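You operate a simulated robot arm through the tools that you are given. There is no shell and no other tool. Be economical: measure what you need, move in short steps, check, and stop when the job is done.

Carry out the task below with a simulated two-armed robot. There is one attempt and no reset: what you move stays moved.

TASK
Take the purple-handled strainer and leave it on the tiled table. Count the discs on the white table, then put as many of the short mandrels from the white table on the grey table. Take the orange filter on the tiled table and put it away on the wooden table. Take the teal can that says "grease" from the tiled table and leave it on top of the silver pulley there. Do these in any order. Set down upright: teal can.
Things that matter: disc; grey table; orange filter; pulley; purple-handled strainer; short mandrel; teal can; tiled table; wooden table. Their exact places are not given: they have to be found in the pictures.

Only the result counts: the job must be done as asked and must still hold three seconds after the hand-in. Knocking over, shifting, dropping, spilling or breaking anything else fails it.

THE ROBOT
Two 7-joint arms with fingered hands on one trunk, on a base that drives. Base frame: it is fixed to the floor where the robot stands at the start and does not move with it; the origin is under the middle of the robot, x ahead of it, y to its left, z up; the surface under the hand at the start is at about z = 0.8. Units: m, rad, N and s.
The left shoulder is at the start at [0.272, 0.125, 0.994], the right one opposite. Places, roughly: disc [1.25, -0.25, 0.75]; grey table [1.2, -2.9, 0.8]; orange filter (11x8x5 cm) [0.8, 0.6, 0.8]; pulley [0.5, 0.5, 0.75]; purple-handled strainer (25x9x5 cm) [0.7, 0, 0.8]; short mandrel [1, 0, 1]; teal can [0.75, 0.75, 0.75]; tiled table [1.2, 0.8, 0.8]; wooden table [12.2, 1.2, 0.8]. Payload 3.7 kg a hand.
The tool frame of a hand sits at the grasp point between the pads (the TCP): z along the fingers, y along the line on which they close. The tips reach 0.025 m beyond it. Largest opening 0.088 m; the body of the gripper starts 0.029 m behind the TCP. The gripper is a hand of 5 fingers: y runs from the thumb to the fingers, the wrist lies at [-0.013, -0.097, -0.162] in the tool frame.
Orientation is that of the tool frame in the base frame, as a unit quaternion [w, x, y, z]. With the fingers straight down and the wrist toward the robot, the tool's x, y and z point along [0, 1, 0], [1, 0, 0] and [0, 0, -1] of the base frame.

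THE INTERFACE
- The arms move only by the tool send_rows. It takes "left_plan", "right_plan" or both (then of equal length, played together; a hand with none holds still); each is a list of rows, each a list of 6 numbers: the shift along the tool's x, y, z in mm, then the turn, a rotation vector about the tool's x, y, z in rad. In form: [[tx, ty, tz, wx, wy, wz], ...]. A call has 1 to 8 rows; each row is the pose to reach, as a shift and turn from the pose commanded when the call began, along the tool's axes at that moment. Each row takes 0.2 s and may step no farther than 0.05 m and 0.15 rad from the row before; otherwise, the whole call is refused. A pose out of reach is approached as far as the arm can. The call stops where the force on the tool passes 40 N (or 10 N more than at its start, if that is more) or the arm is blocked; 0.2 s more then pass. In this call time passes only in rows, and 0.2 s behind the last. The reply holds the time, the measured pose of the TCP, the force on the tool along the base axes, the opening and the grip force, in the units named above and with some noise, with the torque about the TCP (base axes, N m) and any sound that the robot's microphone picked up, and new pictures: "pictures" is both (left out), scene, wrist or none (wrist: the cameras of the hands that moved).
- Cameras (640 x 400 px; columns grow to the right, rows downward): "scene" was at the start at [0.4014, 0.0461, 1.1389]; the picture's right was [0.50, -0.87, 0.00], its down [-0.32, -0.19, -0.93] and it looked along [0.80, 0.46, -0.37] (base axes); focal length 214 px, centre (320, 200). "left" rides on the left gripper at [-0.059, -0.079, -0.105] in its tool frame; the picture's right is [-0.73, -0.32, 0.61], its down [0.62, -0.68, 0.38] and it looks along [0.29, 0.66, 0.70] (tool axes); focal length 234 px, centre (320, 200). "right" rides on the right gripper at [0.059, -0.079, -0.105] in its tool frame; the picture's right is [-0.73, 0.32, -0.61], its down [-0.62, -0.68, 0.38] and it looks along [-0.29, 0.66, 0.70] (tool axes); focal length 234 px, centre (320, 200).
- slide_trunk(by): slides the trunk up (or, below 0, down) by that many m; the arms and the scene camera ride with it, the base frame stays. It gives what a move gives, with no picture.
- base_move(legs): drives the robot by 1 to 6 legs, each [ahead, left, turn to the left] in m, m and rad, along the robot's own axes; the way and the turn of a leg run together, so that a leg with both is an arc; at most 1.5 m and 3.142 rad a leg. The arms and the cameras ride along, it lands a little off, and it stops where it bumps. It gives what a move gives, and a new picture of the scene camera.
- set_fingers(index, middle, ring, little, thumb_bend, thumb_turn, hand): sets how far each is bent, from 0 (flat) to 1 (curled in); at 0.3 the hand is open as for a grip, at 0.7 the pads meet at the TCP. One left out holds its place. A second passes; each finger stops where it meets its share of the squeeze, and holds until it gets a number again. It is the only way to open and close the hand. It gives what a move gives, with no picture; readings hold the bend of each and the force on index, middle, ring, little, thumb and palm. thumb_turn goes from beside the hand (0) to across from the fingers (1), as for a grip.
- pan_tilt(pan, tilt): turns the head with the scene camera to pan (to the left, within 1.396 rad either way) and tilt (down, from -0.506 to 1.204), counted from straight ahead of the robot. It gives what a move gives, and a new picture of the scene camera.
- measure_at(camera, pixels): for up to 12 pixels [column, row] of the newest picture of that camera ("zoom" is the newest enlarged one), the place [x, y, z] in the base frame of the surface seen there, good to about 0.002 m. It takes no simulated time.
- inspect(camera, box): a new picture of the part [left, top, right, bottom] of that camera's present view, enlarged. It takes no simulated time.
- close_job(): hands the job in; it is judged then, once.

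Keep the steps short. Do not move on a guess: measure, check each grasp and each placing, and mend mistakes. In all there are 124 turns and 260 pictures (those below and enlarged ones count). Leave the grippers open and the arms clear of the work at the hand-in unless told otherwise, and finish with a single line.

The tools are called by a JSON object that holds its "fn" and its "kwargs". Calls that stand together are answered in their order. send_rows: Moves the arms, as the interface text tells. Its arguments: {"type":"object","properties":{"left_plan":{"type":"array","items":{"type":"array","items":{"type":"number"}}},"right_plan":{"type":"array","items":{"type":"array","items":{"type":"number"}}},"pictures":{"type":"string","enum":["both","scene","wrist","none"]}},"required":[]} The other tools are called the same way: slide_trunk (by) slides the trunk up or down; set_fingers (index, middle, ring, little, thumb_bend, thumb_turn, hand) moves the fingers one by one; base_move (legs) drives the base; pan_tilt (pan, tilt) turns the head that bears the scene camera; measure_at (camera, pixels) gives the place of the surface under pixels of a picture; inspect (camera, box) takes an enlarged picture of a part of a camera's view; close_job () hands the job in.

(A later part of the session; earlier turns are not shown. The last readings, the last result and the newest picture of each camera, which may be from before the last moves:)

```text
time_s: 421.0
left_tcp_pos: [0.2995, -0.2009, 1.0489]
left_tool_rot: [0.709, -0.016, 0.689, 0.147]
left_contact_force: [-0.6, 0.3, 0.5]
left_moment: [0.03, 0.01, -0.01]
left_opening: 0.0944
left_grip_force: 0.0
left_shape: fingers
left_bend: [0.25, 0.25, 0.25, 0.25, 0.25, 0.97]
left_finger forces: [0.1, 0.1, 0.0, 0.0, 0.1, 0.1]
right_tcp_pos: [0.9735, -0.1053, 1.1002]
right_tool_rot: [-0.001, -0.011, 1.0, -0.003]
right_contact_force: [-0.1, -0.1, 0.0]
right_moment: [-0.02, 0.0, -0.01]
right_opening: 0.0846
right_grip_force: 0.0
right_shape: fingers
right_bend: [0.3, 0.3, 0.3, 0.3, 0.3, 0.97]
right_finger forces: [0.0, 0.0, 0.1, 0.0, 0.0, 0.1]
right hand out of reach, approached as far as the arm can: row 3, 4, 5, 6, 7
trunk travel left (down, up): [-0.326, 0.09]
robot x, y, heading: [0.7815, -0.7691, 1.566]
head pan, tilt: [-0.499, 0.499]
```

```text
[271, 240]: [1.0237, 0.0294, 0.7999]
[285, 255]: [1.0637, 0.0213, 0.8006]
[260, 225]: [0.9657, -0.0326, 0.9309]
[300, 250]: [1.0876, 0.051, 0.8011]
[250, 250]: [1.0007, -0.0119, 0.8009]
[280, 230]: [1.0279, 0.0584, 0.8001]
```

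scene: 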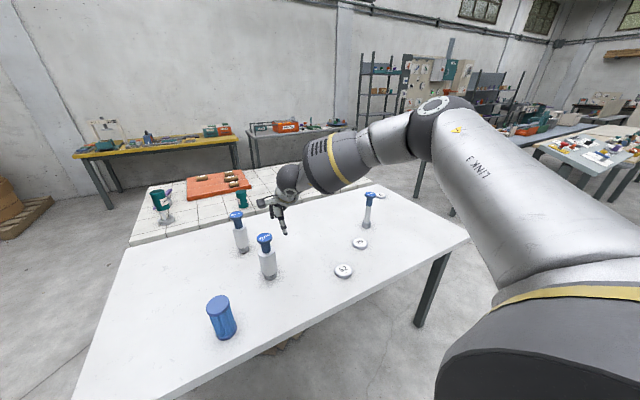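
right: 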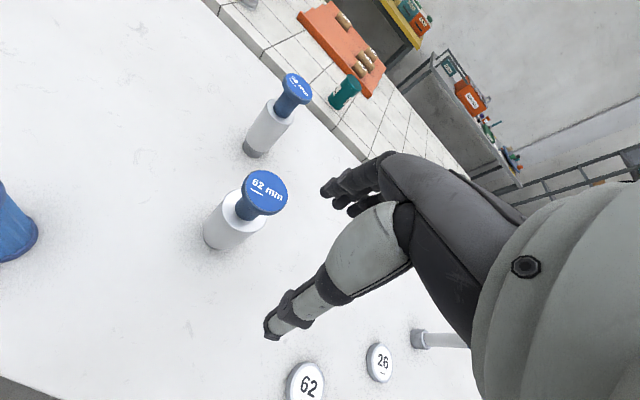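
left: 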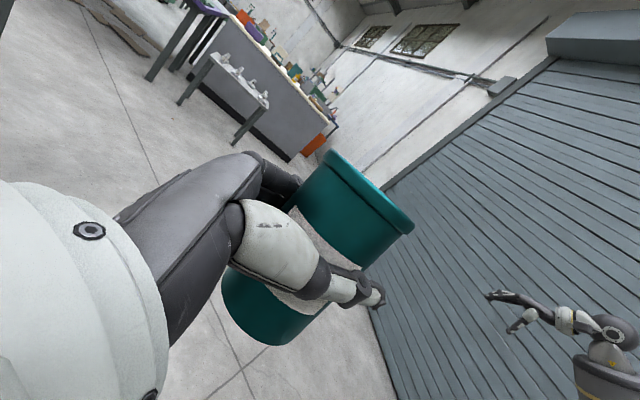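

Reach is limited with the trunk this high. Retract, lower the trunk 0.2 m, raise the hand and reach forward again.

{"fn": "send_rows", "kwargs": {"right_plan": [[15, -40, 0, 0, 0, 0], [30, -80, 0, 0, 0, 0], [46, -125, 0, 0, 0, 0]], "pictures": "none"}}

{"fn": "slide_trunk", "kwargs": {"by": -0.2}}

{"fn": "send_rows", "kwargs": {"right_plan": [[0, 0, -45, 0, 0, 0], [0, 0, -90, 0, 0, 0], [0, 5, -135, 0, 0, 0], [0, 45, -155, 0, 0, 0], [0, 90, -155, 0, 0, 0], [0, 135, -155, 0, 0, 0], [0, 180, -155, 0, 0, 0], [0, 202, -155, 0, 0, 0]], "pictures": "both"}}

{"fn": "measure_at", "kwargs": {"camera": "right", "pixels": [[271, 240], [285, 255], [260, 225], [300, 250], [250, 250], [280, 230]]}}

```text
time_s: 421.8
left_tcp_pos: [0.2984, -0.2024, 1.0491]
left_tool_rot: [0.709, -0.015, 0.69, 0.147]
left_contact_force: [-0.3, 0.2, -0.3]
left_moment: [-0.02, 0.0, -0.02]
left_opening: 0.0938
left_grip_force: 0.0
left_shape: fingers
left_bend: [0.25, 0.25, 0.25, 0.25, 0.25, 0.97]
left_finger forces: [0.0, 0.1, 0.0, 0.1, 0.0, 0.0]
right_tcp_pos: [0.9294, -0.2292, 1.1062]
right_tool_rot: [0.0, -0.011, 1.0, -0.002]
right_contact_force: [-0.2, -0.2, -0.4]
right_moment: [-0.01, 0.0, 0.01]
right_opening: 0.0847
right_grip_force: 0.0
right_shape: fingers
right_bend: [0.3, 0.3, 0.3, 0.3, 0.3, 0.97]
right_finger forces: [0.1, 0.1, 0.0, 0.0, 0.0, 0.0]
trunk travel left (down, up): [-0.326, 0.09]
robot x, y, heading: [0.7829, -0.7713, 1.57]
head pan, tilt: [-0.499, 0.499]
```

```text
time_s: 424.0
left_tcp_pos: [0.2987, -0.2499, 0.6304]
left_tool_rot: [0.683, -0.19, 0.705, -0.029]
left_contact_force: [0.4, 0.7, 0.0]
left_moment: [0.03, 0.0, 0.01]
left_opening: 0.0941
left_grip_force: 0.1
left_shape: fingers
left_bend: [0.25, 0.25, 0.25, 0.25, 0.25, 0.97]
left_finger forces: [0.0, 0.0, 0.0, 0.1, 0.1, 0.1]
right_tcp_pos: [0.9269, -0.2254, 0.8943]
right_tool_rot: [-0.002, -0.012, 1.0, -0.022]
right_contact_force: [0.6, -0.2, 0.6]
right_moment: [-0.02, -0.03, 0.01]
right_opening: 0.0846
right_grip_force: 0.1
right_shape: fingers
right_bend: [0.3, 0.3, 0.3, 0.3, 0.3, 0.97]
right_finger forces: [0.1, 0.0, 0.0, 0.1, 0.0, 0.1]
trunk travel left (down, up): [-0.126, 0.29]
robot x, y, heading: [0.7819, -0.7653, 1.566]
head pan, tilt: [-0.499, 0.499]
```

```text
time_s: 425.8
left_tcp_pos: [0.2978, -0.2499, 0.6283]
left_tool_rot: [0.683, -0.191, 0.705, -0.03]
left_contact_force: [0.7, 0.0, 0.2]
left_moment: [0.0, -0.02, 0.04]
left_opening: 0.0943
left_grip_force: 0.0
left_shape: fingers
left_bend: [0.25, 0.25, 0.25, 0.25, 0.25, 0.97]
left_finger forces: [0.0, 0.1, 0.1, 0.0, 0.0, 0.0]
right_tcp_pos: [0.9235, -0.0169, 1.0405]
right_tool_rot: [-0.001, -0.011, 1.0, -0.023]
right_contact_force: [-0.2, 0.0, 0.3]
right_moment: [0.01, -0.01, 0.01]
right_opening: 0.0846
right_grip_force: 0.1
right_shape: fingers
right_bend: [0.3, 0.3, 0.3, 0.3, 0.3, 0.97]
right_finger forces: [0.1, 0.0, 0.1, 0.1, 0.1, 0.1]
trunk travel left (down, up): [-0.126, 0.29]
robot x, y, heading: [0.7812, -0.7661, 1.567]
head pan, tilt: [-0.499, 0.499]
```

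scene: 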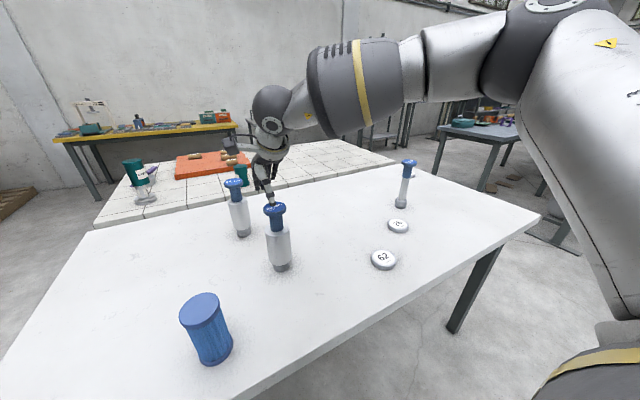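
right: 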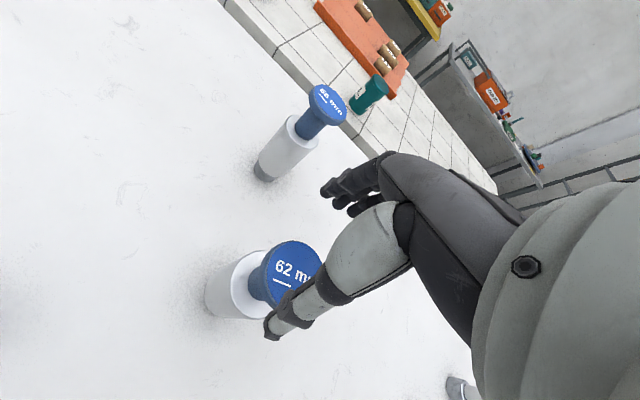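

```text
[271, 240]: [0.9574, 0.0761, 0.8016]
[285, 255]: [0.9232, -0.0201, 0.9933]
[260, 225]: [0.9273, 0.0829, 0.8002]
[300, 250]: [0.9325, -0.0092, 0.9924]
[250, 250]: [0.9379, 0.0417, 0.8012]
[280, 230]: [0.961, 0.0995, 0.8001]
```

Cap centre ≈(0.931,−0.025). Correct, lower, grip, lift, raise trunk, and drive round to the grey table's end.

{"fn": "send_rows", "kwargs": {"right_plan": [[-8, -7, 0, 0, 0, 0], [-8, -7, 30, 0, 0, 0], [-8, -7, 58, 0, 0, 0], [-8, -7, 70, 0, 0, 0], [-8, -7, 70, 0, 0, 0]], "pictures": "none"}}

{"fn": "set_fingers", "kwargs": {"hand": "right", "index": 0.7, "middle": 0.7, "ring": 0.7, "little": 0.7, "thumb_bend": 0.7}}

{"fn": "send_rows", "kwargs": {"right_plan": [[0, 0, -20, 0, 0, 0], [0, 0, -50, 0, 0, 0], [0, 0, -85, 0, 0, 0], [0, 0, -110, 0, 0, 0]], "pictures": "scene"}}

{"fn": "slide_trunk", "kwargs": {"by": 0.2}}

{"fn": "base_move", "kwargs": {"legs": [[-0.35, 0, 0], [0, -1.5, 0], [0, -0.4, 0], [0, 0, 1.571]]}}

{"fn": "base_move", "kwargs": {"legs": [[0, 1.5, 0], [0, 0.43, 0]]}}

```text
time_s: 427.0
left_tcp_pos: [0.2985, -0.2503, 0.6287]
left_tool_rot: [0.683, -0.191, 0.704, -0.03]
left_contact_force: [0.0, -0.7, 0.5]
left_moment: [-0.01, 0.0, -0.01]
left_opening: 0.0939
left_grip_force: 0.0
left_shape: fingers
left_bend: [0.25, 0.25, 0.25, 0.25, 0.25, 0.97]
left_finger forces: [0.1, 0.0, 0.0, 0.0, 0.0, 0.1]
right_tcp_pos: [0.93, -0.0256, 0.97]
right_tool_rot: [-0.002, -0.011, 1.0, -0.022]
right_contact_force: [0.1, -0.3, -0.4]
right_moment: [0.03, 0.03, -0.01]
right_opening: 0.0844
right_grip_force: 0.1
right_shape: fingers
right_bend: [0.3, 0.3, 0.3, 0.3, 0.3, 0.97]
right_finger forces: [0.0, 0.0, 0.0, 0.0, 0.0, 0.0]
trunk travel left (down, up): [-0.126, 0.29]
robot x, y, heading: [0.781, -0.7696, 1.572]
head pan, tilt: [-0.499, 0.499]
```

```text
time_s: 428.0
left_tcp_pos: [0.2986, -0.2505, 0.6286]
left_tool_rot: [0.683, -0.191, 0.704, -0.029]
left_contact_force: [0.2, 0.4, -0.2]
left_moment: [0.02, -0.01, -0.02]
left_opening: 0.0939
left_grip_force: 0.1
left_shape: fingers
left_bend: [0.25, 0.25, 0.25, 0.25, 0.25, 0.97]
left_finger forces: [0.1, 0.0, 0.0, 0.1, 0.0, 0.0]
right_tcp_pos: [0.9291, -0.0248, 0.9703]
right_tool_rot: [-0.001, -0.011, 1.0, -0.023]
right_contact_force: [1.3, 1.7, 0.2]
right_moment: [0.21, -0.14, 0.05]
right_opening: 0.0172
right_grip_force: 15.9
right_shape: fingers
right_bend: [0.64, 0.61, 0.64, 0.7, 0.64, 0.95]
right_finger forces: [5.1, 6.7, 4.1, 0.0, 15.2, 0.0]
trunk travel left (down, up): [-0.126, 0.29]
robot x, y, heading: [0.7801, -0.7695, 1.574]
head pan, tilt: [-0.499, 0.499]
```

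```text
time_s: 429.0
left_tcp_pos: [0.2983, -0.2487, 0.6289]
left_tool_rot: [0.682, -0.191, 0.705, -0.029]
left_contact_force: [0.7, -0.1, -0.6]
left_moment: [-0.01, 0.02, -0.01]
left_opening: 0.094
left_grip_force: 0.2
left_shape: fingers
left_bend: [0.25, 0.25, 0.25, 0.25, 0.25, 0.97]
left_finger forces: [0.0, 0.0, 0.0, 0.1, 0.0, 0.0]
right_tcp_pos: [0.9298, -0.0197, 1.0798]
right_tool_rot: [-0.002, -0.011, 1.0, -0.023]
right_contact_force: [0.2, 0.6, -3.4]
right_moment: [0.03, 0.02, 0.03]
right_opening: 0.0139
right_grip_force: 13.6
right_shape: fingers
right_bend: [0.65, 0.63, 0.65, 0.7, 0.65, 0.95]
right_finger forces: [4.8, 4.9, 5.0, 0.6, 12.1, 0.0]
trunk travel left (down, up): [-0.126, 0.29]
robot x, y, heading: [0.7803, -0.7679, 1.571]
head pan, tilt: [-0.499, 0.499]
```

scene: 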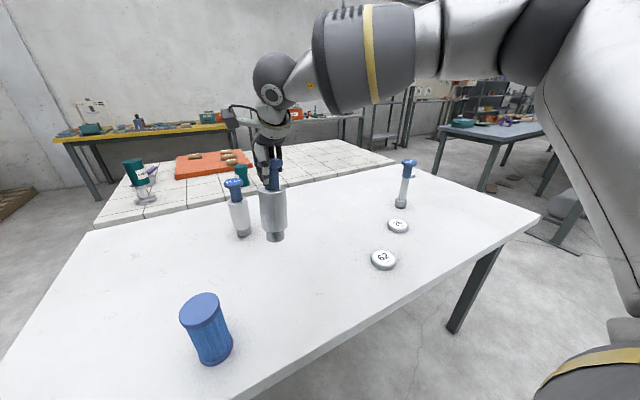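

```text
time_s: 431.1
left_tcp_pos: [0.2985, -0.2016, 1.0483]
left_tool_rot: [0.709, -0.016, 0.69, 0.144]
left_contact_force: [1.0, 0.3, 0.0]
left_moment: [0.01, 0.02, -0.01]
left_opening: 0.0943
left_grip_force: 0.1
left_shape: fingers
left_bend: [0.25, 0.25, 0.25, 0.25, 0.25, 0.97]
left_finger forces: [0.0, 0.0, 0.1, 0.1, 0.0, 0.1]
right_tcp_pos: [0.9298, -0.1227, 1.4555]
right_tool_rot: [0.001, -0.011, 0.993, 0.121]
right_contact_force: [-1.0, -0.1, -3.2]
right_moment: [-0.07, 0.0, 0.03]
right_opening: 0.0137
right_grip_force: 13.4
right_shape: fingers
right_bend: [0.65, 0.63, 0.65, 0.7, 0.65, 0.95]
right_finger forces: [5.0, 4.6, 4.9, 0.5, 12.0, 0.0]
trunk travel left (down, up): [-0.326, 0.09]
robot x, y, heading: [0.7831, -0.7684, 1.568]
head pan, tilt: [-0.499, 0.499]
```

```text
time_s: 454.3
left_tcp_pos: [2.1559, -1.6266, 1.0477]
left_tool_rot: [0.406, -0.493, 0.483, 0.599]
left_contact_force: [-0.2, 0.5, 0.0]
left_moment: [-0.02, -0.01, -0.03]
left_opening: 0.0939
left_grip_force: 0.1
left_shape: fingers
left_bend: [0.25, 0.25, 0.25, 0.25, 0.25, 0.97]
left_finger forces: [0.1, 0.0, 0.0, 0.0, 0.0, 0.1]
right_tcp_pos: [2.0939, -0.994, 1.4567]
right_tool_rot: [-0.084, -0.701, 0.703, 0.088]
right_contact_force: [0.2, -0.1, -3.9]
right_moment: [-0.05, -0.05, -0.01]
right_opening: 0.0133
right_grip_force: 12.4
right_shape: fingers
right_bend: [0.66, 0.64, 0.66, 0.7, 0.66, 0.95]
right_finger forces: [4.8, 4.3, 4.7, 0.5, 11.0, 0.0]
trunk travel left (down, up): [-0.326, 0.09]
robot x, y, heading: [2.734, -1.1577, 3.117]
head pan, tilt: [-0.499, 0.499]
```

scene: 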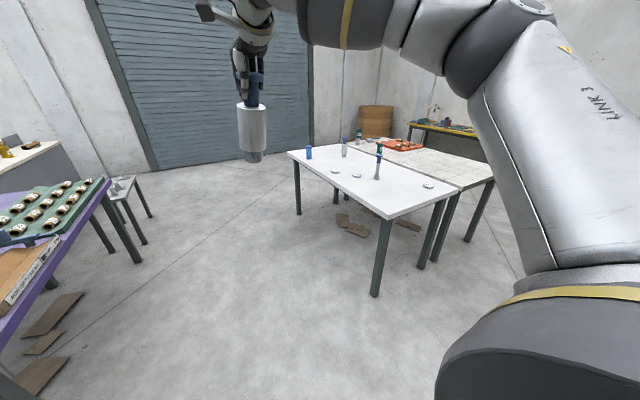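

```text
time_s: 471.4
left_tcp_pos: [2.0621, -3.5282, 1.0476]
left_tool_rot: [0.414, -0.485, 0.49, 0.594]
left_contact_force: [-0.3, 0.0, 0.3]
left_moment: [0.02, 0.0, -0.04]
left_opening: 0.0941
left_grip_force: 0.1
left_shape: fingers
left_bend: [0.25, 0.25, 0.25, 0.25, 0.25, 0.97]
left_finger forces: [0.1, 0.1, 0.0, 0.0, 0.1, 0.1]
right_tcp_pos: [2.0187, -2.8946, 1.457]
right_tool_rot: [-0.083, -0.691, 0.713, 0.089]
right_contact_force: [0.1, -0.4, -3.7]
right_moment: [-0.07, -0.04, 0.0]
right_opening: 0.013
right_grip_force: 12.5
right_shape: fingers
right_bend: [0.66, 0.64, 0.66, 0.7, 0.66, 0.95]
right_finger forces: [4.9, 4.4, 4.7, 0.6, 11.1, 0.0]
trunk travel left (down, up): [-0.326, 0.09]
robot x, y, heading: [2.6553, -3.0785, 3.082]
head pan, tilt: [-0.499, 0.499]
```

scene: 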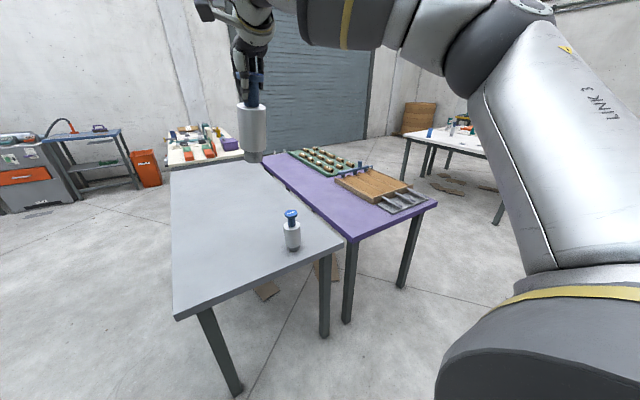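

62 is held; 72 stands on the grey table. Advance, lower, set the 62 down, release, rise, and return to the white table's side.

{"fn": "base_move", "kwargs": {"legs": [[0.13, 0, 0]]}}

{"fn": "slide_trunk", "kwargs": {"by": -0.2}}

{"fn": "send_rows", "kwargs": {"right_plan": [[0, 0, 35, 0, 0, 0], [0, 0, 70, 0, 0, 0], [0, 0, 95, 0, 0, 0], [0, 0, 104, 0, 0, 0], [0, 0, 107, 0, 0, 0]], "pictures": "wrist"}}

{"fn": "set_fingers", "kwargs": {"hand": "right", "index": 0.3, "middle": 0.3, "ring": 0.3, "little": 0.3, "thumb_bend": 0.3}}

{"fn": "send_rows", "kwargs": {"right_plan": [[0, 0, -35, 0, 0, 0], [0, 0, -75, 0, 0, 0], [0, 0, -108, 0, 0, 0]], "pictures": "wrist"}}

{"fn": "slide_trunk", "kwargs": {"by": 0.2}}

{"fn": "base_move", "kwargs": {"legs": [[-0.13, 0, 0.06], [0, -1.5, 0], [0, -0.45, 0], [0, 0, -1.571]]}}

{"fn": "base_move", "kwargs": {"legs": [[0, 1.5, 0], [0, 0.41, 0]]}}

```text
time_s: 472.7
left_tcp_pos: [1.9374, -3.5225, 1.048]
left_tool_rot: [0.416, -0.486, 0.489, 0.593]
left_contact_force: [-0.8, -0.3, 0.2]
left_moment: [0.01, -0.02, 0.03]
left_opening: 0.0941
left_grip_force: 0.2
left_shape: fingers
left_bend: [0.25, 0.25, 0.25, 0.25, 0.25, 0.97]
left_finger forces: [0.0, 0.0, 0.0, 0.0, 0.1, 0.1]
right_tcp_pos: [1.8921, -2.888, 1.4568]
right_tool_rot: [-0.083, -0.692, 0.712, 0.088]
right_contact_force: [0.2, 0.2, -4.3]
right_moment: [-0.02, -0.08, 0.01]
right_opening: 0.0131
right_grip_force: 13.1
right_shape: fingers
right_bend: [0.66, 0.64, 0.66, 0.7, 0.66, 0.95]
right_finger forces: [4.8, 4.5, 5.0, 0.5, 11.2, 0.1]
trunk travel left (down, up): [-0.326, 0.09]
robot x, y, heading: [2.5313, -3.0706, 3.088]
head pan, tilt: [-0.499, 0.499]
```

scene: 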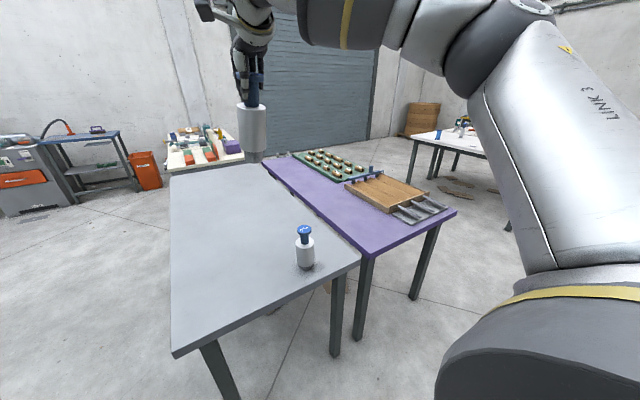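

```text
time_s: 474.8
left_tcp_pos: [1.9868, -3.5253, 0.6295]
left_tool_rot: [-0.517, 0.623, -0.38, -0.448]
left_contact_force: [-0.6, 0.4, -0.6]
left_moment: [0.01, 0.02, 0.02]
left_opening: 0.0941
left_grip_force: 0.0
left_shape: fingers
left_bend: [0.25, 0.25, 0.25, 0.25, 0.25, 0.97]
left_finger forces: [0.0, 0.0, 0.0, 0.1, 0.0, 0.0]
right_tcp_pos: [1.8945, -2.8891, 1.2588]
right_tool_rot: [-0.084, -0.691, 0.712, 0.09]
right_contact_force: [-0.1, 0.0, -2.8]
right_moment: [-0.03, -0.08, 0.01]
right_opening: 0.0128
right_grip_force: 12.7
right_shape: fingers
right_bend: [0.66, 0.64, 0.66, 0.7, 0.66, 0.95]
right_finger forces: [4.9, 4.2, 4.8, 0.6, 11.2, 0.1]
trunk travel left (down, up): [-0.126, 0.29]
robot x, y, heading: [2.5293, -3.0709, 3.084]
head pan, tilt: [-0.499, 0.499]
```

```text
time_s: 476.0
left_tcp_pos: [1.9859, -3.5265, 0.6295]
left_tool_rot: [-0.517, 0.623, -0.379, -0.448]
left_contact_force: [-0.1, -0.3, -0.3]
left_moment: [-0.01, 0.01, 0.04]
left_opening: 0.0939
left_grip_force: 0.1
left_shape: fingers
left_bend: [0.25, 0.25, 0.25, 0.25, 0.25, 0.97]
left_finger forces: [0.0, 0.0, 0.1, 0.0, 0.0, 0.0]
right_tcp_pos: [1.867, -2.8861, 1.1527]
right_tool_rot: [-0.083, -0.691, 0.712, 0.089]
right_contact_force: [-0.5, -0.7, -4.1]
right_moment: [-0.02, -0.05, -0.02]
right_opening: 0.0124
right_grip_force: 12.5
right_shape: fingers
right_bend: [0.66, 0.64, 0.66, 0.7, 0.66, 0.95]
right_finger forces: [4.7, 4.3, 4.9, 0.6, 11.0, 0.1]
trunk travel left (down, up): [-0.126, 0.29]
robot x, y, heading: [2.5303, -3.0657, 3.087]
head pan, tilt: [-0.499, 0.499]
```

right: 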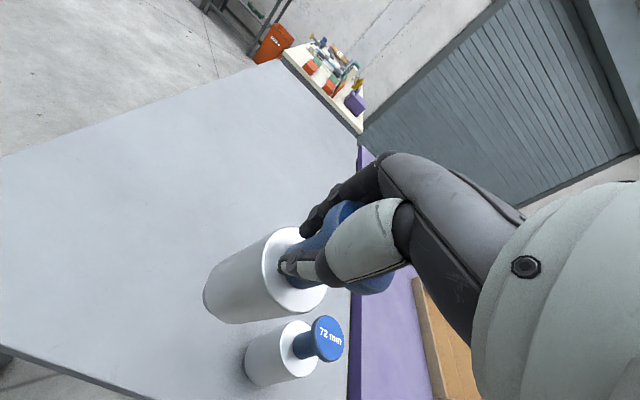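

```text
time_s: 477.0
left_tcp_pos: [1.9859, -3.5268, 0.6289]
left_tool_rot: [-0.517, 0.623, -0.379, -0.448]
left_contact_force: [-0.3, -0.7, -0.6]
left_moment: [-0.02, -0.01, -0.02]
left_opening: 0.094
left_grip_force: 0.1
left_shape: fingers
left_bend: [0.25, 0.25, 0.25, 0.25, 0.25, 0.97]
left_finger forces: [0.0, 0.0, 0.0, 0.0, 0.1, 0.0]
right_tcp_pos: [1.8673, -2.8863, 1.1534]
right_tool_rot: [-0.083, -0.691, 0.713, 0.089]
right_contact_force: [0.1, 1.0, 0.0]
right_moment: [0.01, 0.01, 0.03]
right_opening: 0.0848
right_grip_force: 0.0
right_shape: fingers
right_bend: [0.3, 0.3, 0.3, 0.3, 0.3, 0.97]
right_finger forces: [0.0, 0.0, 0.0, 0.1, 0.1, 0.0]
trunk travel left (down, up): [-0.126, 0.29]
robot x, y, heading: [2.5285, -3.0692, 3.086]
head pan, tilt: [-0.499, 0.499]
```

```text
time_s: 477.8
left_tcp_pos: [1.9858, -3.5257, 0.6287]
left_tool_rot: [-0.517, 0.623, -0.38, -0.447]
left_contact_force: [0.5, 0.2, 0.5]
left_moment: [0.01, -0.01, -0.02]
left_opening: 0.094
left_grip_force: 0.0
left_shape: fingers
left_bend: [0.25, 0.25, 0.25, 0.25, 0.25, 0.97]
left_finger forces: [0.0, 0.0, 0.0, 0.0, 0.0, 0.0]
right_tcp_pos: [1.8945, -2.8887, 1.2584]
right_tool_rot: [-0.083, -0.691, 0.712, 0.09]
right_contact_force: [0.5, -0.7, 0.3]
right_moment: [0.0, -0.03, -0.02]
right_opening: 0.0846
right_grip_force: 0.0
right_shape: fingers
right_bend: [0.3, 0.3, 0.3, 0.3, 0.3, 0.97]
right_finger forces: [0.1, 0.0, 0.1, 0.0, 0.0, 0.1]
trunk travel left (down, up): [-0.126, 0.29]
robot x, y, heading: [2.5296, -3.0722, 3.087]
head pan, tilt: [-0.499, 0.499]
```

right: 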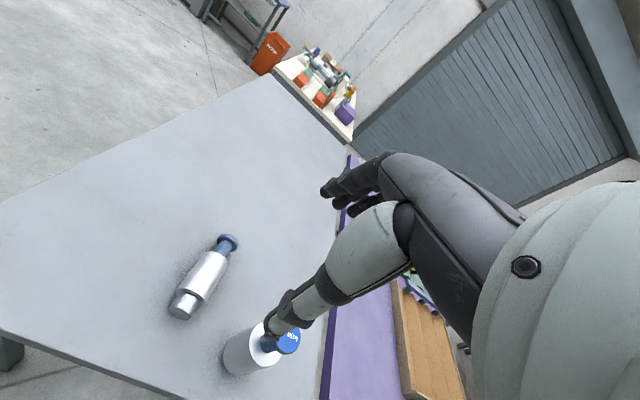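

```text
time_s: 480.0
left_tcp_pos: [1.9381, -3.5225, 1.0491]
left_tool_rot: [0.416, -0.487, 0.488, 0.593]
left_contact_force: [0.9, 0.0, -0.2]
left_moment: [0.01, 0.01, 0.01]
left_opening: 0.0942
left_grip_force: 0.1
left_shape: fingers
left_bend: [0.25, 0.25, 0.25, 0.25, 0.25, 0.97]
left_finger forces: [0.0, 0.1, 0.0, 0.0, 0.0, 0.0]
right_tcp_pos: [1.8931, -2.8889, 1.4573]
right_tool_rot: [-0.084, -0.691, 0.713, 0.088]
right_contact_force: [-0.4, 0.3, -0.4]
right_moment: [0.0, 0.0, -0.03]
right_opening: 0.0847
right_grip_force: 0.0
right_shape: fingers
right_bend: [0.3, 0.3, 0.3, 0.3, 0.3, 0.97]
right_finger forces: [0.0, 0.0, 0.0, 0.1, 0.1, 0.0]
trunk travel left (down, up): [-0.326, 0.09]
robot x, y, heading: [2.5306, -3.0721, 3.09]
head pan, tilt: [-0.499, 0.499]
```

```text
time_s: 501.8
left_tcp_pos: [2.1823, -0.5834, 1.049]
left_tool_rot: [0.712, -0.005, 0.69, 0.133]
left_contact_force: [0.7, -0.3, 0.0]
left_moment: [-0.02, -0.02, 0.0]
left_opening: 0.0942
left_grip_force: 0.0
left_shape: fingers
left_bend: [0.25, 0.25, 0.25, 0.25, 0.25, 0.97]
left_finger forces: [0.0, 0.1, 0.0, 0.1, 0.0, 0.0]
right_tcp_pos: [2.8162, -0.5248, 1.4582]
right_tool_rot: [0.003, 0.004, 0.993, 0.121]
right_contact_force: [-0.1, 0.5, 0.2]
right_moment: [0.02, 0.01, -0.04]
right_opening: 0.0847
right_grip_force: 0.1
right_shape: fingers
right_bend: [0.3, 0.3, 0.3, 0.3, 0.3, 0.97]
right_finger forces: [0.1, 0.0, 0.1, 0.0, 0.1, 0.1]
trunk travel left (down, up): [-0.326, 0.09]
robot x, y, heading: [2.6476, -1.1673, 1.54]
head pan, tilt: [-0.499, 0.499]
```

scene: 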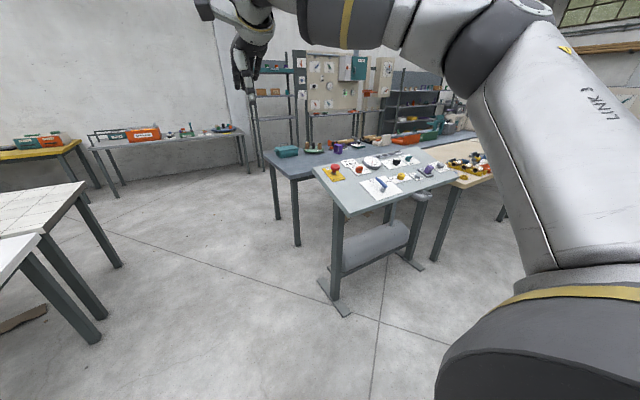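

```text
time_s: 518.7
left_tcp_pos: [0.2767, -0.5621, 1.0474]
left_tool_rot: [0.71, -0.014, 0.689, 0.142]
left_contact_force: [-0.2, -0.9, 0.4]
left_moment: [-0.01, -0.01, 0.03]
left_opening: 0.094
left_grip_force: 0.3
left_shape: fingers
left_bend: [0.25, 0.25, 0.25, 0.25, 0.25, 0.97]
left_finger forces: [0.0, 0.0, 0.0, 0.1, 0.1, 0.0]
right_tcp_pos: [0.9076, -0.486, 1.4583]
right_tool_rot: [0.001, -0.009, 0.993, 0.122]
right_contact_force: [0.7, 0.0, 0.3]
right_moment: [-0.02, -0.02, -0.04]
right_opening: 0.0847
right_grip_force: 0.0
right_shape: fingers
right_bend: [0.3, 0.3, 0.3, 0.3, 0.3, 0.97]
right_finger forces: [0.0, 0.0, 0.0, 0.0, 0.1, 0.0]
trunk travel left (down, up): [-0.326, 0.09]
robot x, y, heading: [0.7587, -1.1262, 1.566]
head pan, tilt: [-0.499, 0.499]
```

scene: 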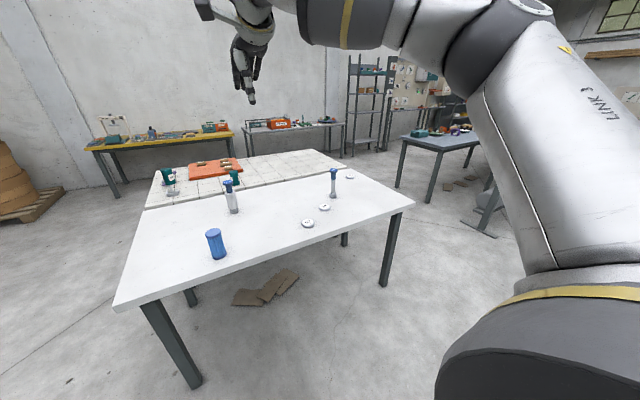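

The 62 was released too high — the trunk move hadn't returned the hand where I assumed — and it toppled, but it lies on the grey table. I won't release blind again. Now approach the 56 mandrel.

{"fn": "slide_trunk", "kwargs": {"by": -0.2}}

{"fn": "base_move", "kwargs": {"legs": [[0.35, 0.04, 0.005]]}}

{"fn": "send_rows", "kwargs": {"right_plan": [[0, -9, 38, 0.05, 0, 0.004], [0, -18, 76, 0.1, 0, 0.008], [0, -28, 114, 0.15, 0, 0.012], [0, -38, 152, 0.2, 0, 0.015], [0, -48, 192, 0.244, 0.002, 0.018]], "pictures": "none"}}

{"fn": "send_rows", "kwargs": {"right_plan": [[0, 44, 0, 0, 0, 0], [0, 88, 0, 0, 0, 0], [0, 132, 0, 0, 0, 0], [0, 176, 0, 0, 0, 0], [0, 220, 0, 0, 0, 0], [0, 264, 0, 0, 0, 0], [0, 300, 0, 0, 0, 0], [0, 308, 0, 0, 0, 0]], "pictures": "both"}}

{"fn": "measure_at", "kwargs": {"camera": "right", "pixels": [[271, 240], [285, 255], [291, 270], [300, 250], [250, 250], [280, 230], [260, 200], [240, 280]]}}

```text
time_s: 520.9
left_tcp_pos: [0.2744, -0.6102, 0.6304]
left_tool_rot: [0.683, -0.19, 0.704, -0.034]
left_contact_force: [-0.5, -0.2, 0.3]
left_moment: [-0.03, 0.0, 0.0]
left_opening: 0.0943
left_grip_force: 0.1
left_shape: fingers
left_bend: [0.25, 0.25, 0.25, 0.25, 0.25, 0.97]
left_finger forces: [0.0, 0.0, 0.1, 0.1, 0.0, 0.0]
right_tcp_pos: [0.9081, -0.4865, 1.2603]
right_tool_rot: [0.001, -0.009, 0.992, 0.123]
right_contact_force: [0.0, 0.2, 0.9]
right_moment: [0.04, -0.02, -0.03]
right_opening: 0.0842
right_grip_force: 0.1
right_shape: fingers
right_bend: [0.3, 0.3, 0.3, 0.3, 0.3, 0.97]
right_finger forces: [0.1, 0.0, 0.0, 0.0, 0.0, 0.0]
trunk travel left (down, up): [-0.126, 0.29]
robot x, y, heading: [0.7602, -1.1285, 1.564]
head pan, tilt: [-0.499, 0.499]
```

```text
time_s: 523.1
left_tcp_pos: [0.2349, -0.269, 0.628]
left_tool_rot: [0.683, -0.191, 0.704, -0.034]
left_contact_force: [-0.7, 0.6, 0.0]
left_moment: [-0.01, -0.02, 0.01]
left_opening: 0.0942
left_grip_force: 0.0
left_shape: fingers
left_bend: [0.25, 0.25, 0.25, 0.25, 0.25, 0.97]
left_finger forces: [0.0, 0.0, 0.0, 0.0, 0.1, 0.0]
right_tcp_pos: [0.8673, -0.1434, 1.2573]
right_tool_rot: [0.002, -0.011, 0.992, 0.122]
right_contact_force: [-0.3, -0.7, 0.2]
right_moment: [0.03, -0.02, 0.0]
right_opening: 0.0847
right_grip_force: 0.0
right_shape: fingers
right_bend: [0.3, 0.3, 0.3, 0.3, 0.3, 0.97]
right_finger forces: [0.0, 0.0, 0.0, 0.0, 0.0, 0.0]
trunk travel left (down, up): [-0.126, 0.29]
robot x, y, heading: [0.7176, -0.7889, 1.566]
head pan, tilt: [-0.499, 0.499]
```

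scene: 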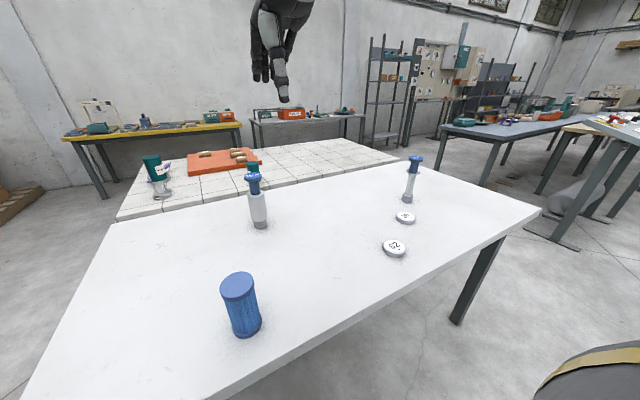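

```text
time_s: 524.3
left_tcp_pos: [0.2352, -0.2707, 0.6276]
left_tool_rot: [0.683, -0.191, 0.704, -0.033]
left_contact_force: [-0.4, 0.5, 0.6]
left_moment: [-0.03, 0.0, 0.01]
left_opening: 0.0939
left_grip_force: 0.0
left_shape: fingers
left_bend: [0.25, 0.25, 0.25, 0.25, 0.25, 0.97]
left_finger forces: [0.0, 0.0, 0.1, 0.0, 0.1, 0.0]
right_tcp_pos: [0.8695, -0.1434, 1.0588]
right_tool_rot: [0.0, -0.002, 1.0, -0.001]
right_contact_force: [0.8, 0.5, 0.1]
right_moment: [-0.02, 0.02, -0.03]
right_opening: 0.0845
right_grip_force: 0.1
right_shape: fingers
right_bend: [0.3, 0.3, 0.3, 0.3, 0.3, 0.97]
right_finger forces: [0.0, 0.0, 0.0, 0.0, 0.0, 0.1]
trunk travel left (down, up): [-0.126, 0.29]
robot x, y, heading: [0.7192, -0.7902, 1.571]
head pan, tilt: [-0.499, 0.499]
```

```text
time_s: 526.1
left_tcp_pos: [0.2348, -0.2703, 0.6298]
left_tool_rot: [0.684, -0.191, 0.704, -0.034]
left_contact_force: [0.4, 0.3, -0.3]
left_moment: [0.03, -0.03, 0.01]
left_opening: 0.094
left_grip_force: 0.1
left_shape: fingers
left_bend: [0.25, 0.25, 0.25, 0.25, 0.25, 0.97]
left_finger forces: [0.0, 0.1, 0.1, 0.1, 0.0, 0.1]
right_tcp_pos: [0.9396, 0.0774, 1.043]
right_tool_rot: [0.001, -0.003, 1.0, 0.002]
right_contact_force: [-1.2, -0.5, 0.5]
right_moment: [0.03, -0.03, 0.0]
right_opening: 0.0847
right_grip_force: 0.0
right_shape: fingers
right_bend: [0.3, 0.3, 0.3, 0.3, 0.3, 0.98]
right_finger forces: [0.0, 0.1, 0.0, 0.1, 0.0, 0.1]
right hand out of reach, approached as far as the arm can: row 5, 6, 7, 8
trunk travel left (down, up): [-0.126, 0.29]
robot x, y, heading: [0.7197, -0.7905, 1.565]
head pan, tilt: [-0.499, 0.499]
```

scene: 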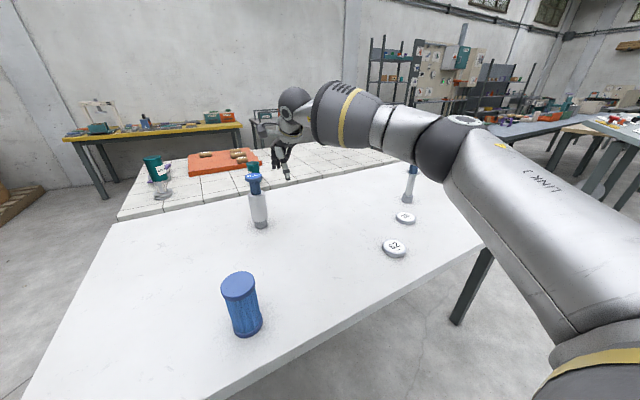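
right: 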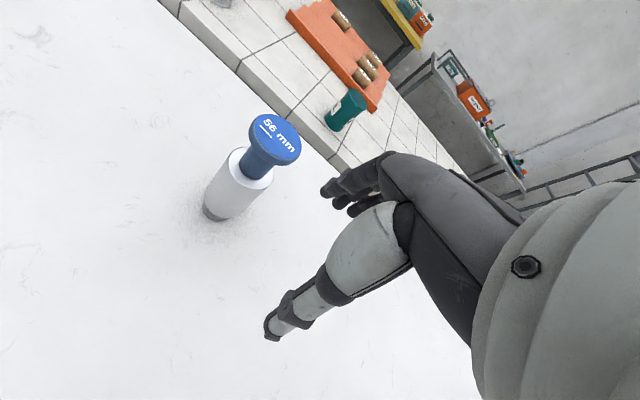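

```text
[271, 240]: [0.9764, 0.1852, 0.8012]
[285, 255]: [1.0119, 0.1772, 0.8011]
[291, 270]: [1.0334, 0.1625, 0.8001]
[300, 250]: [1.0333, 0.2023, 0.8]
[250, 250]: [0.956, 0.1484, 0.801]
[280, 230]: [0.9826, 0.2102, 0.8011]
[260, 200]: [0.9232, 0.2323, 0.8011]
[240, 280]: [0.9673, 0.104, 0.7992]
```

Just short of reach. Retract a bit, move the base closer (and to the left so the arm works at its better angle), and hover again.

{"fn": "send_rows", "kwargs": {"right_plan": [[0, -45, 0, 0, 0, 0], [0, -100, 0, 0, 0, 0]], "pictures": "none"}}

{"fn": "send_rows", "kwargs": {"right_plan": [[0, -30, 0, 0, 0, 0], [0, -50, 0, 0, 0, 0], [0, -100, 0, 0, 0, 0]], "pictures": "none"}}

{"fn": "base_move", "kwargs": {"legs": [[0.1, 0.12, 0]]}}

{"fn": "inspect", "kwargs": {"camera": "right", "box": [0, 0, 640, 400]}}

```text
refused: row 2 steps farther than a row can; nothing moved
```

```text
time_s: 526.9
left_tcp_pos: [0.2349, -0.2699, 0.6314]
left_tool_rot: [0.683, -0.191, 0.705, -0.033]
left_contact_force: [-0.3, -0.1, -1.3]
left_moment: [0.0, 0.02, -0.03]
left_opening: 0.0943
left_grip_force: 0.0
left_shape: fingers
left_bend: [0.25, 0.25, 0.25, 0.25, 0.25, 0.97]
left_finger forces: [0.0, 0.0, 0.0, 0.0, 0.0, 0.0]
right_tcp_pos: [0.9408, -0.023, 1.0447]
right_tool_rot: [0.001, -0.001, 1.0, 0.002]
right_contact_force: [-0.4, -0.2, 0.3]
right_moment: [0.02, 0.02, 0.01]
right_opening: 0.0848
right_grip_force: 0.1
right_shape: fingers
right_bend: [0.3, 0.3, 0.3, 0.3, 0.3, 0.98]
right_finger forces: [0.1, 0.1, 0.1, 0.1, 0.0, 0.0]
trunk travel left (down, up): [-0.126, 0.29]
robot x, y, heading: [0.7167, -0.7886, 1.564]
head pan, tilt: [-0.499, 0.499]
```

```text
time_s: 528.6
left_tcp_pos: [0.1197, -0.1677, 0.6292]
left_tool_rot: [0.683, -0.192, 0.704, -0.034]
left_contact_force: [-0.4, 0.1, 0.0]
left_moment: [-0.01, 0.0, 0.01]
left_opening: 0.094
left_grip_force: 0.0
left_shape: fingers
left_bend: [0.25, 0.25, 0.25, 0.25, 0.25, 0.97]
left_finger forces: [0.0, 0.0, 0.1, 0.0, 0.0, 0.0]
right_tcp_pos: [0.8255, 0.0813, 1.0424]
right_tool_rot: [0.001, -0.001, 1.0, 0.0]
right_contact_force: [0.2, 0.5, -0.1]
right_moment: [0.01, -0.01, -0.01]
right_opening: 0.0848
right_grip_force: 0.0
right_shape: fingers
right_bend: [0.3, 0.3, 0.3, 0.3, 0.3, 0.98]
right_finger forces: [0.1, 0.1, 0.1, 0.1, 0.0, 0.0]
trunk travel left (down, up): [-0.126, 0.29]
robot x, y, heading: [0.6028, -0.6878, 1.567]
head pan, tilt: [-0.499, 0.499]
```

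scene: 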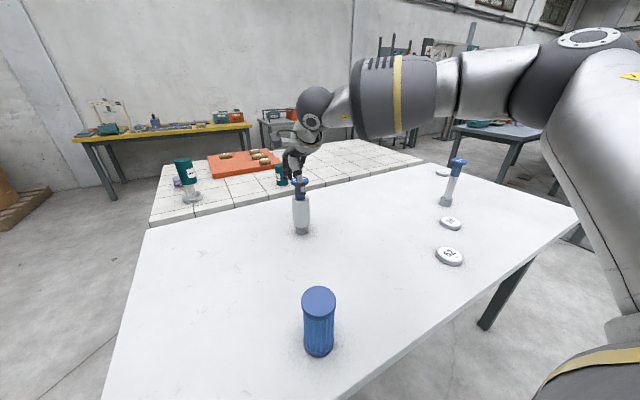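

```text
1.00 times, centred on (320, 200) of right (not enlarged: the box is as wide or as high as the picture)
```

zoom: 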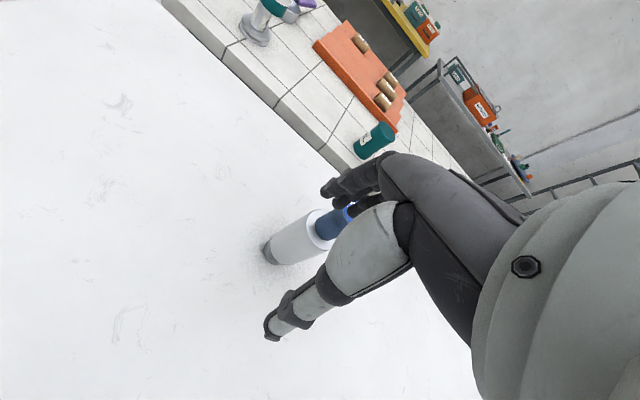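

Move 3 cm closer, hover, lower, grip, lift, retract, then drive (the last placing will be checked).

{"fn": "base_move", "kwargs": {"legs": [[0.03, 0, 0]]}}

{"fn": "send_rows", "kwargs": {"right_plan": [[-15, 20, -8, 0, 0, 0], [-30, 40, -8, 0, 0, 0], [-44.5, 60, -8, 0, 0, 0], [-44.5, 60, -8, 0, 0, 0], [-44.5, 60, 30, 0, 0, 0], [-44.5, 60, 60, 0, 0, 0], [-44.5, 60, 71, 0, 0, 0], [-44.5, 60, 71, 0, 0, 0]], "pictures": "wrist"}}

{"fn": "set_fingers", "kwargs": {"hand": "right", "index": 0.7, "middle": 0.7, "ring": 0.7, "little": 0.7, "thumb_bend": 0.7}}

{"fn": "send_rows", "kwargs": {"right_plan": [[0, 0, -20, 0, 0, 0], [0, 0, -50, 0, 0, 0], [0, -5, -85, 0, 0, 0], [0, -20, -110, 0, 0, 0], [0, -65, -110, 0, 0, 0], [0, -110, -110, 0, 0, 0], [0, -150, -110, 0, 0, 0]], "pictures": "both"}}

{"fn": "base_move", "kwargs": {"legs": [[-0.45, 0, 0], [0, -1.5, 0], [0, -0.65, 0], [0, 0, 1.571]]}}

{"fn": "base_move", "kwargs": {"legs": [[0, 1.5, 0], [0, 0.43, 0]]}}

{"fn": "inspect", "kwargs": {"camera": "right", "box": [0, 0, 640, 400]}}

```text
time_s: 529.4
left_tcp_pos: [0.1208, -0.1387, 0.6284]
left_tool_rot: [0.683, -0.191, 0.705, -0.034]
left_contact_force: [0.0, 0.4, -0.4]
left_moment: [0.01, 0.0, 0.0]
left_opening: 0.0941
left_grip_force: 0.0
left_shape: fingers
left_bend: [0.25, 0.25, 0.25, 0.25, 0.25, 0.97]
left_finger forces: [0.1, 0.0, 0.0, 0.1, 0.0, 0.1]
right_tcp_pos: [0.8263, 0.1098, 1.0415]
right_tool_rot: [0.0, -0.001, 1.0, -0.001]
right_contact_force: [-0.2, 0.4, 0.0]
right_moment: [0.02, 0.0, 0.02]
right_opening: 0.0848
right_grip_force: 0.0
right_shape: fingers
right_bend: [0.3, 0.3, 0.3, 0.3, 0.3, 0.98]
right_finger forces: [0.0, 0.1, 0.1, 0.1, 0.0, 0.0]
trunk travel left (down, up): [-0.126, 0.29]
robot x, y, heading: [0.6044, -0.657, 1.564]
head pan, tilt: [-0.499, 0.499]
```

scene: 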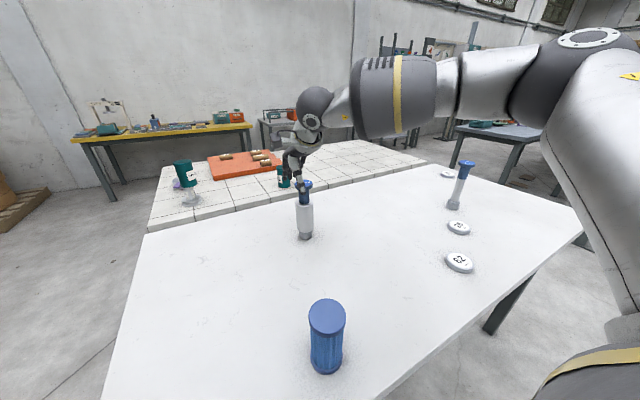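

```text
time_s: 531.2
left_tcp_pos: [0.1198, -0.1385, 0.6285]
left_tool_rot: [0.683, -0.19, 0.704, -0.034]
left_contact_force: [1.2, 0.2, 1.2]
left_moment: [0.0, 0.0, -0.04]
left_opening: 0.0941
left_grip_force: 0.0
left_shape: fingers
left_bend: [0.25, 0.25, 0.25, 0.25, 0.25, 0.97]
left_finger forces: [0.0, 0.1, 0.0, 0.1, 0.0, 0.0]
right_tcp_pos: [0.8698, 0.1685, 0.9711]
right_tool_rot: [0.0, 0.0, 1.0, 0.0]
right_contact_force: [-0.1, -0.1, 0.4]
right_moment: [0.01, -0.01, 0.0]
right_opening: 0.0845
right_grip_force: 0.0
right_shape: fingers
right_bend: [0.3, 0.3, 0.3, 0.3, 0.3, 0.98]
right_finger forces: [0.0, 0.0, 0.1, 0.0, 0.0, 0.0]
trunk travel left (down, up): [-0.126, 0.29]
robot x, y, heading: [0.6027, -0.6609, 1.572]
head pan, tilt: [-0.499, 0.499]
```

right: 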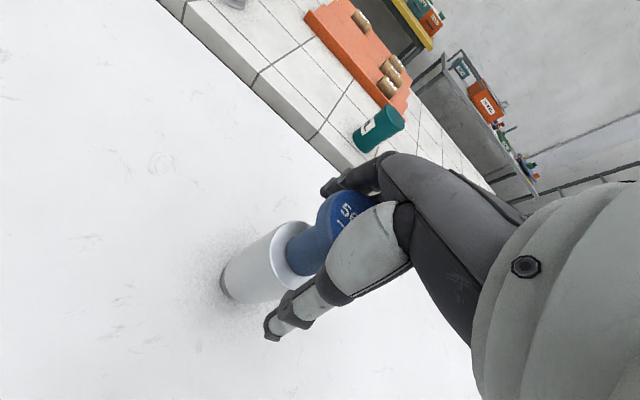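

```text
time_s: 532.2
left_tcp_pos: [0.1223, -0.1386, 0.629]
left_tool_rot: [0.683, -0.191, 0.704, -0.034]
left_contact_force: [0.2, 0.3, 0.1]
left_moment: [-0.04, 0.02, -0.01]
left_opening: 0.0944
left_grip_force: 0.0
left_shape: fingers
left_bend: [0.25, 0.25, 0.25, 0.25, 0.25, 0.97]
left_finger forces: [0.0, 0.0, 0.0, 0.1, 0.0, 0.0]
right_tcp_pos: [0.8707, 0.1691, 0.9711]
right_tool_rot: [0.0, -0.001, 1.0, 0.001]
right_contact_force: [-0.4, 1.3, 0.2]
right_moment: [0.14, -0.02, -0.01]
right_opening: 0.0252
right_grip_force: 20.6
right_shape: fingers
right_bend: [0.59, 0.61, 0.66, 0.7, 0.6, 0.95]
right_finger forces: [11.3, 6.8, 2.6, 0.1, 19.9, 0.0]
trunk travel left (down, up): [-0.126, 0.29]
robot x, y, heading: [0.5996, -0.6594, 1.565]
head pan, tilt: [-0.499, 0.499]
```

```text
time_s: 533.8
left_tcp_pos: [0.1204, -0.1388, 0.6318]
left_tool_rot: [0.683, -0.19, 0.704, -0.034]
left_contact_force: [-0.2, 0.0, 0.1]
left_moment: [-0.03, 0.01, 0.0]
left_opening: 0.0941
left_grip_force: 0.0
left_shape: fingers
left_bend: [0.25, 0.25, 0.25, 0.25, 0.25, 0.97]
left_finger forces: [0.0, 0.1, 0.0, 0.0, 0.0, 0.1]
right_tcp_pos: [0.8713, 0.0191, 1.0818]
right_tool_rot: [-0.001, -0.002, 1.0, 0.001]
right_contact_force: [0.3, -0.3, -2.2]
right_moment: [0.05, 0.07, 0.01]
right_opening: 0.0216
right_grip_force: 15.7
right_shape: fingers
right_bend: [0.62, 0.63, 0.66, 0.7, 0.62, 0.95]
right_finger forces: [8.2, 5.6, 3.4, 0.0, 14.2, 0.0]
trunk travel left (down, up): [-0.126, 0.29]
robot x, y, heading: [0.6013, -0.6562, 1.566]
head pan, tilt: [-0.499, 0.499]
```

scene: 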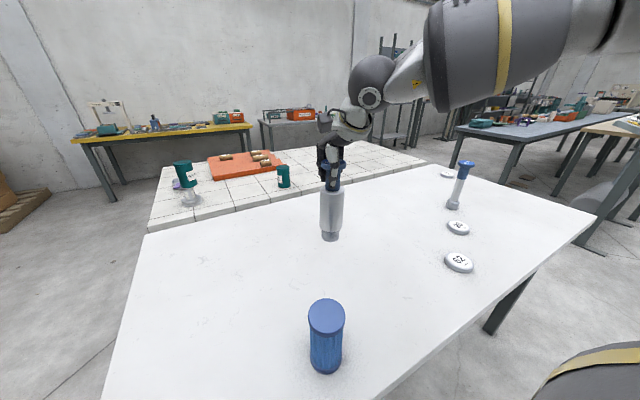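
right: 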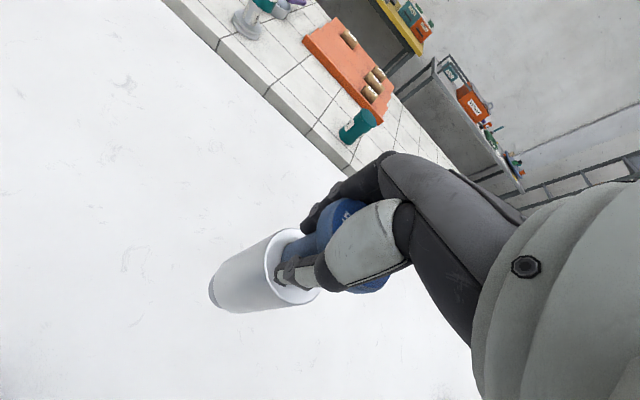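

```text
time_s: 559.3
left_tcp_pos: [2.2612, -1.5872, 0.628]
left_tool_rot: [-0.518, 0.624, -0.379, -0.446]
left_contact_force: [-0.2, -0.2, -0.7]
left_moment: [0.01, 0.0, 0.03]
left_opening: 0.0942
left_grip_force: 0.0
left_shape: fingers
left_bend: [0.25, 0.25, 0.25, 0.25, 0.25, 0.97]
left_finger forces: [0.0, 0.0, 0.0, 0.0, 0.0, 0.0]
right_tcp_pos: [2.1394, -0.8306, 1.0806]
right_tool_rot: [0.0, -0.69, 0.724, 0.0]
right_contact_force: [-0.4, -0.3, -2.7]
right_moment: [-0.03, 0.05, 0.0]
right_opening: 0.0205
right_grip_force: 15.7
right_shape: fingers
right_bend: [0.62, 0.63, 0.66, 0.7, 0.63, 0.95]
right_finger forces: [8.0, 5.2, 3.5, 0.1, 13.4, 0.0]
trunk travel left (down, up): [-0.126, 0.29]
robot x, y, heading: [2.8074, -1.1317, 3.085]
head pan, tilt: [-0.499, 0.499]
```

scene: 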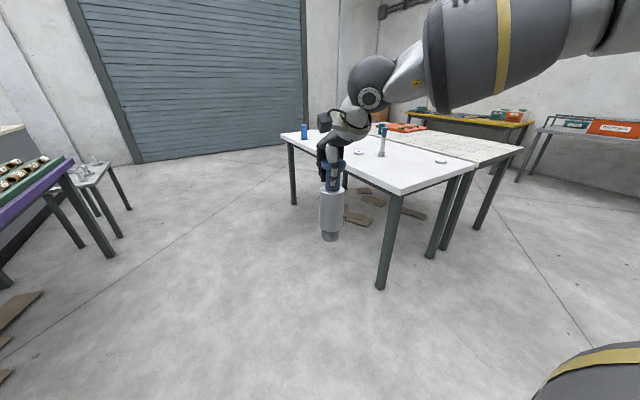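

```text
time_s: 576.6
left_tcp_pos: [2.2263, -3.5493, 0.6286]
left_tool_rot: [-0.507, 0.633, -0.363, -0.459]
left_contact_force: [-0.1, 0.2, 0.2]
left_moment: [0.02, 0.06, 0.02]
left_opening: 0.0943
left_grip_force: 0.1
left_shape: fingers
left_bend: [0.25, 0.25, 0.25, 0.25, 0.25, 0.97]
left_finger forces: [0.0, 0.0, 0.0, 0.1, 0.1, 0.0]
right_tcp_pos: [2.065, -2.7981, 1.0811]
right_tool_rot: [0.0, 0.709, -0.706, -0.001]
right_contact_force: [0.6, -0.3, -3.3]
right_moment: [-0.02, 0.03, -0.03]
right_opening: 0.02
right_grip_force: 15.0
right_shape: fingers
right_bend: [0.62, 0.63, 0.66, 0.7, 0.63, 0.95]
right_finger forces: [7.9, 5.0, 3.6, 0.1, 13.5, 0.1]
trunk travel left (down, up): [-0.126, 0.29]
robot x, y, heading: [2.7431, -3.0651, 3.134]
head pan, tilt: [-0.499, 0.499]
```

scene: 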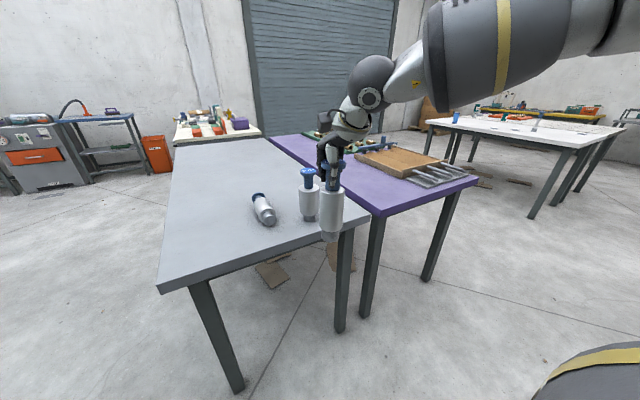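

```text
1.00 times, centred on (320, 200) of right (not enlarged: the box is as wide or as high as the picture)
5 turns are left
```

zoom: 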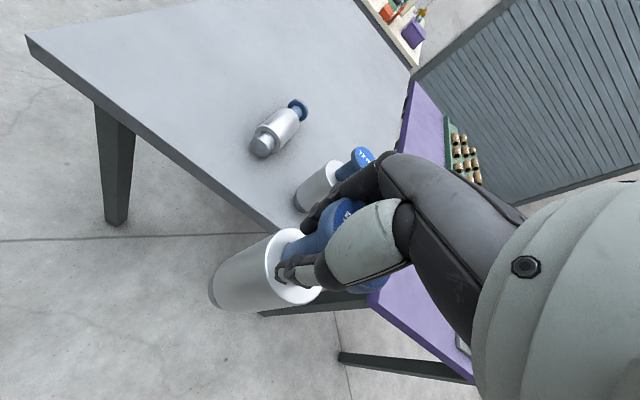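

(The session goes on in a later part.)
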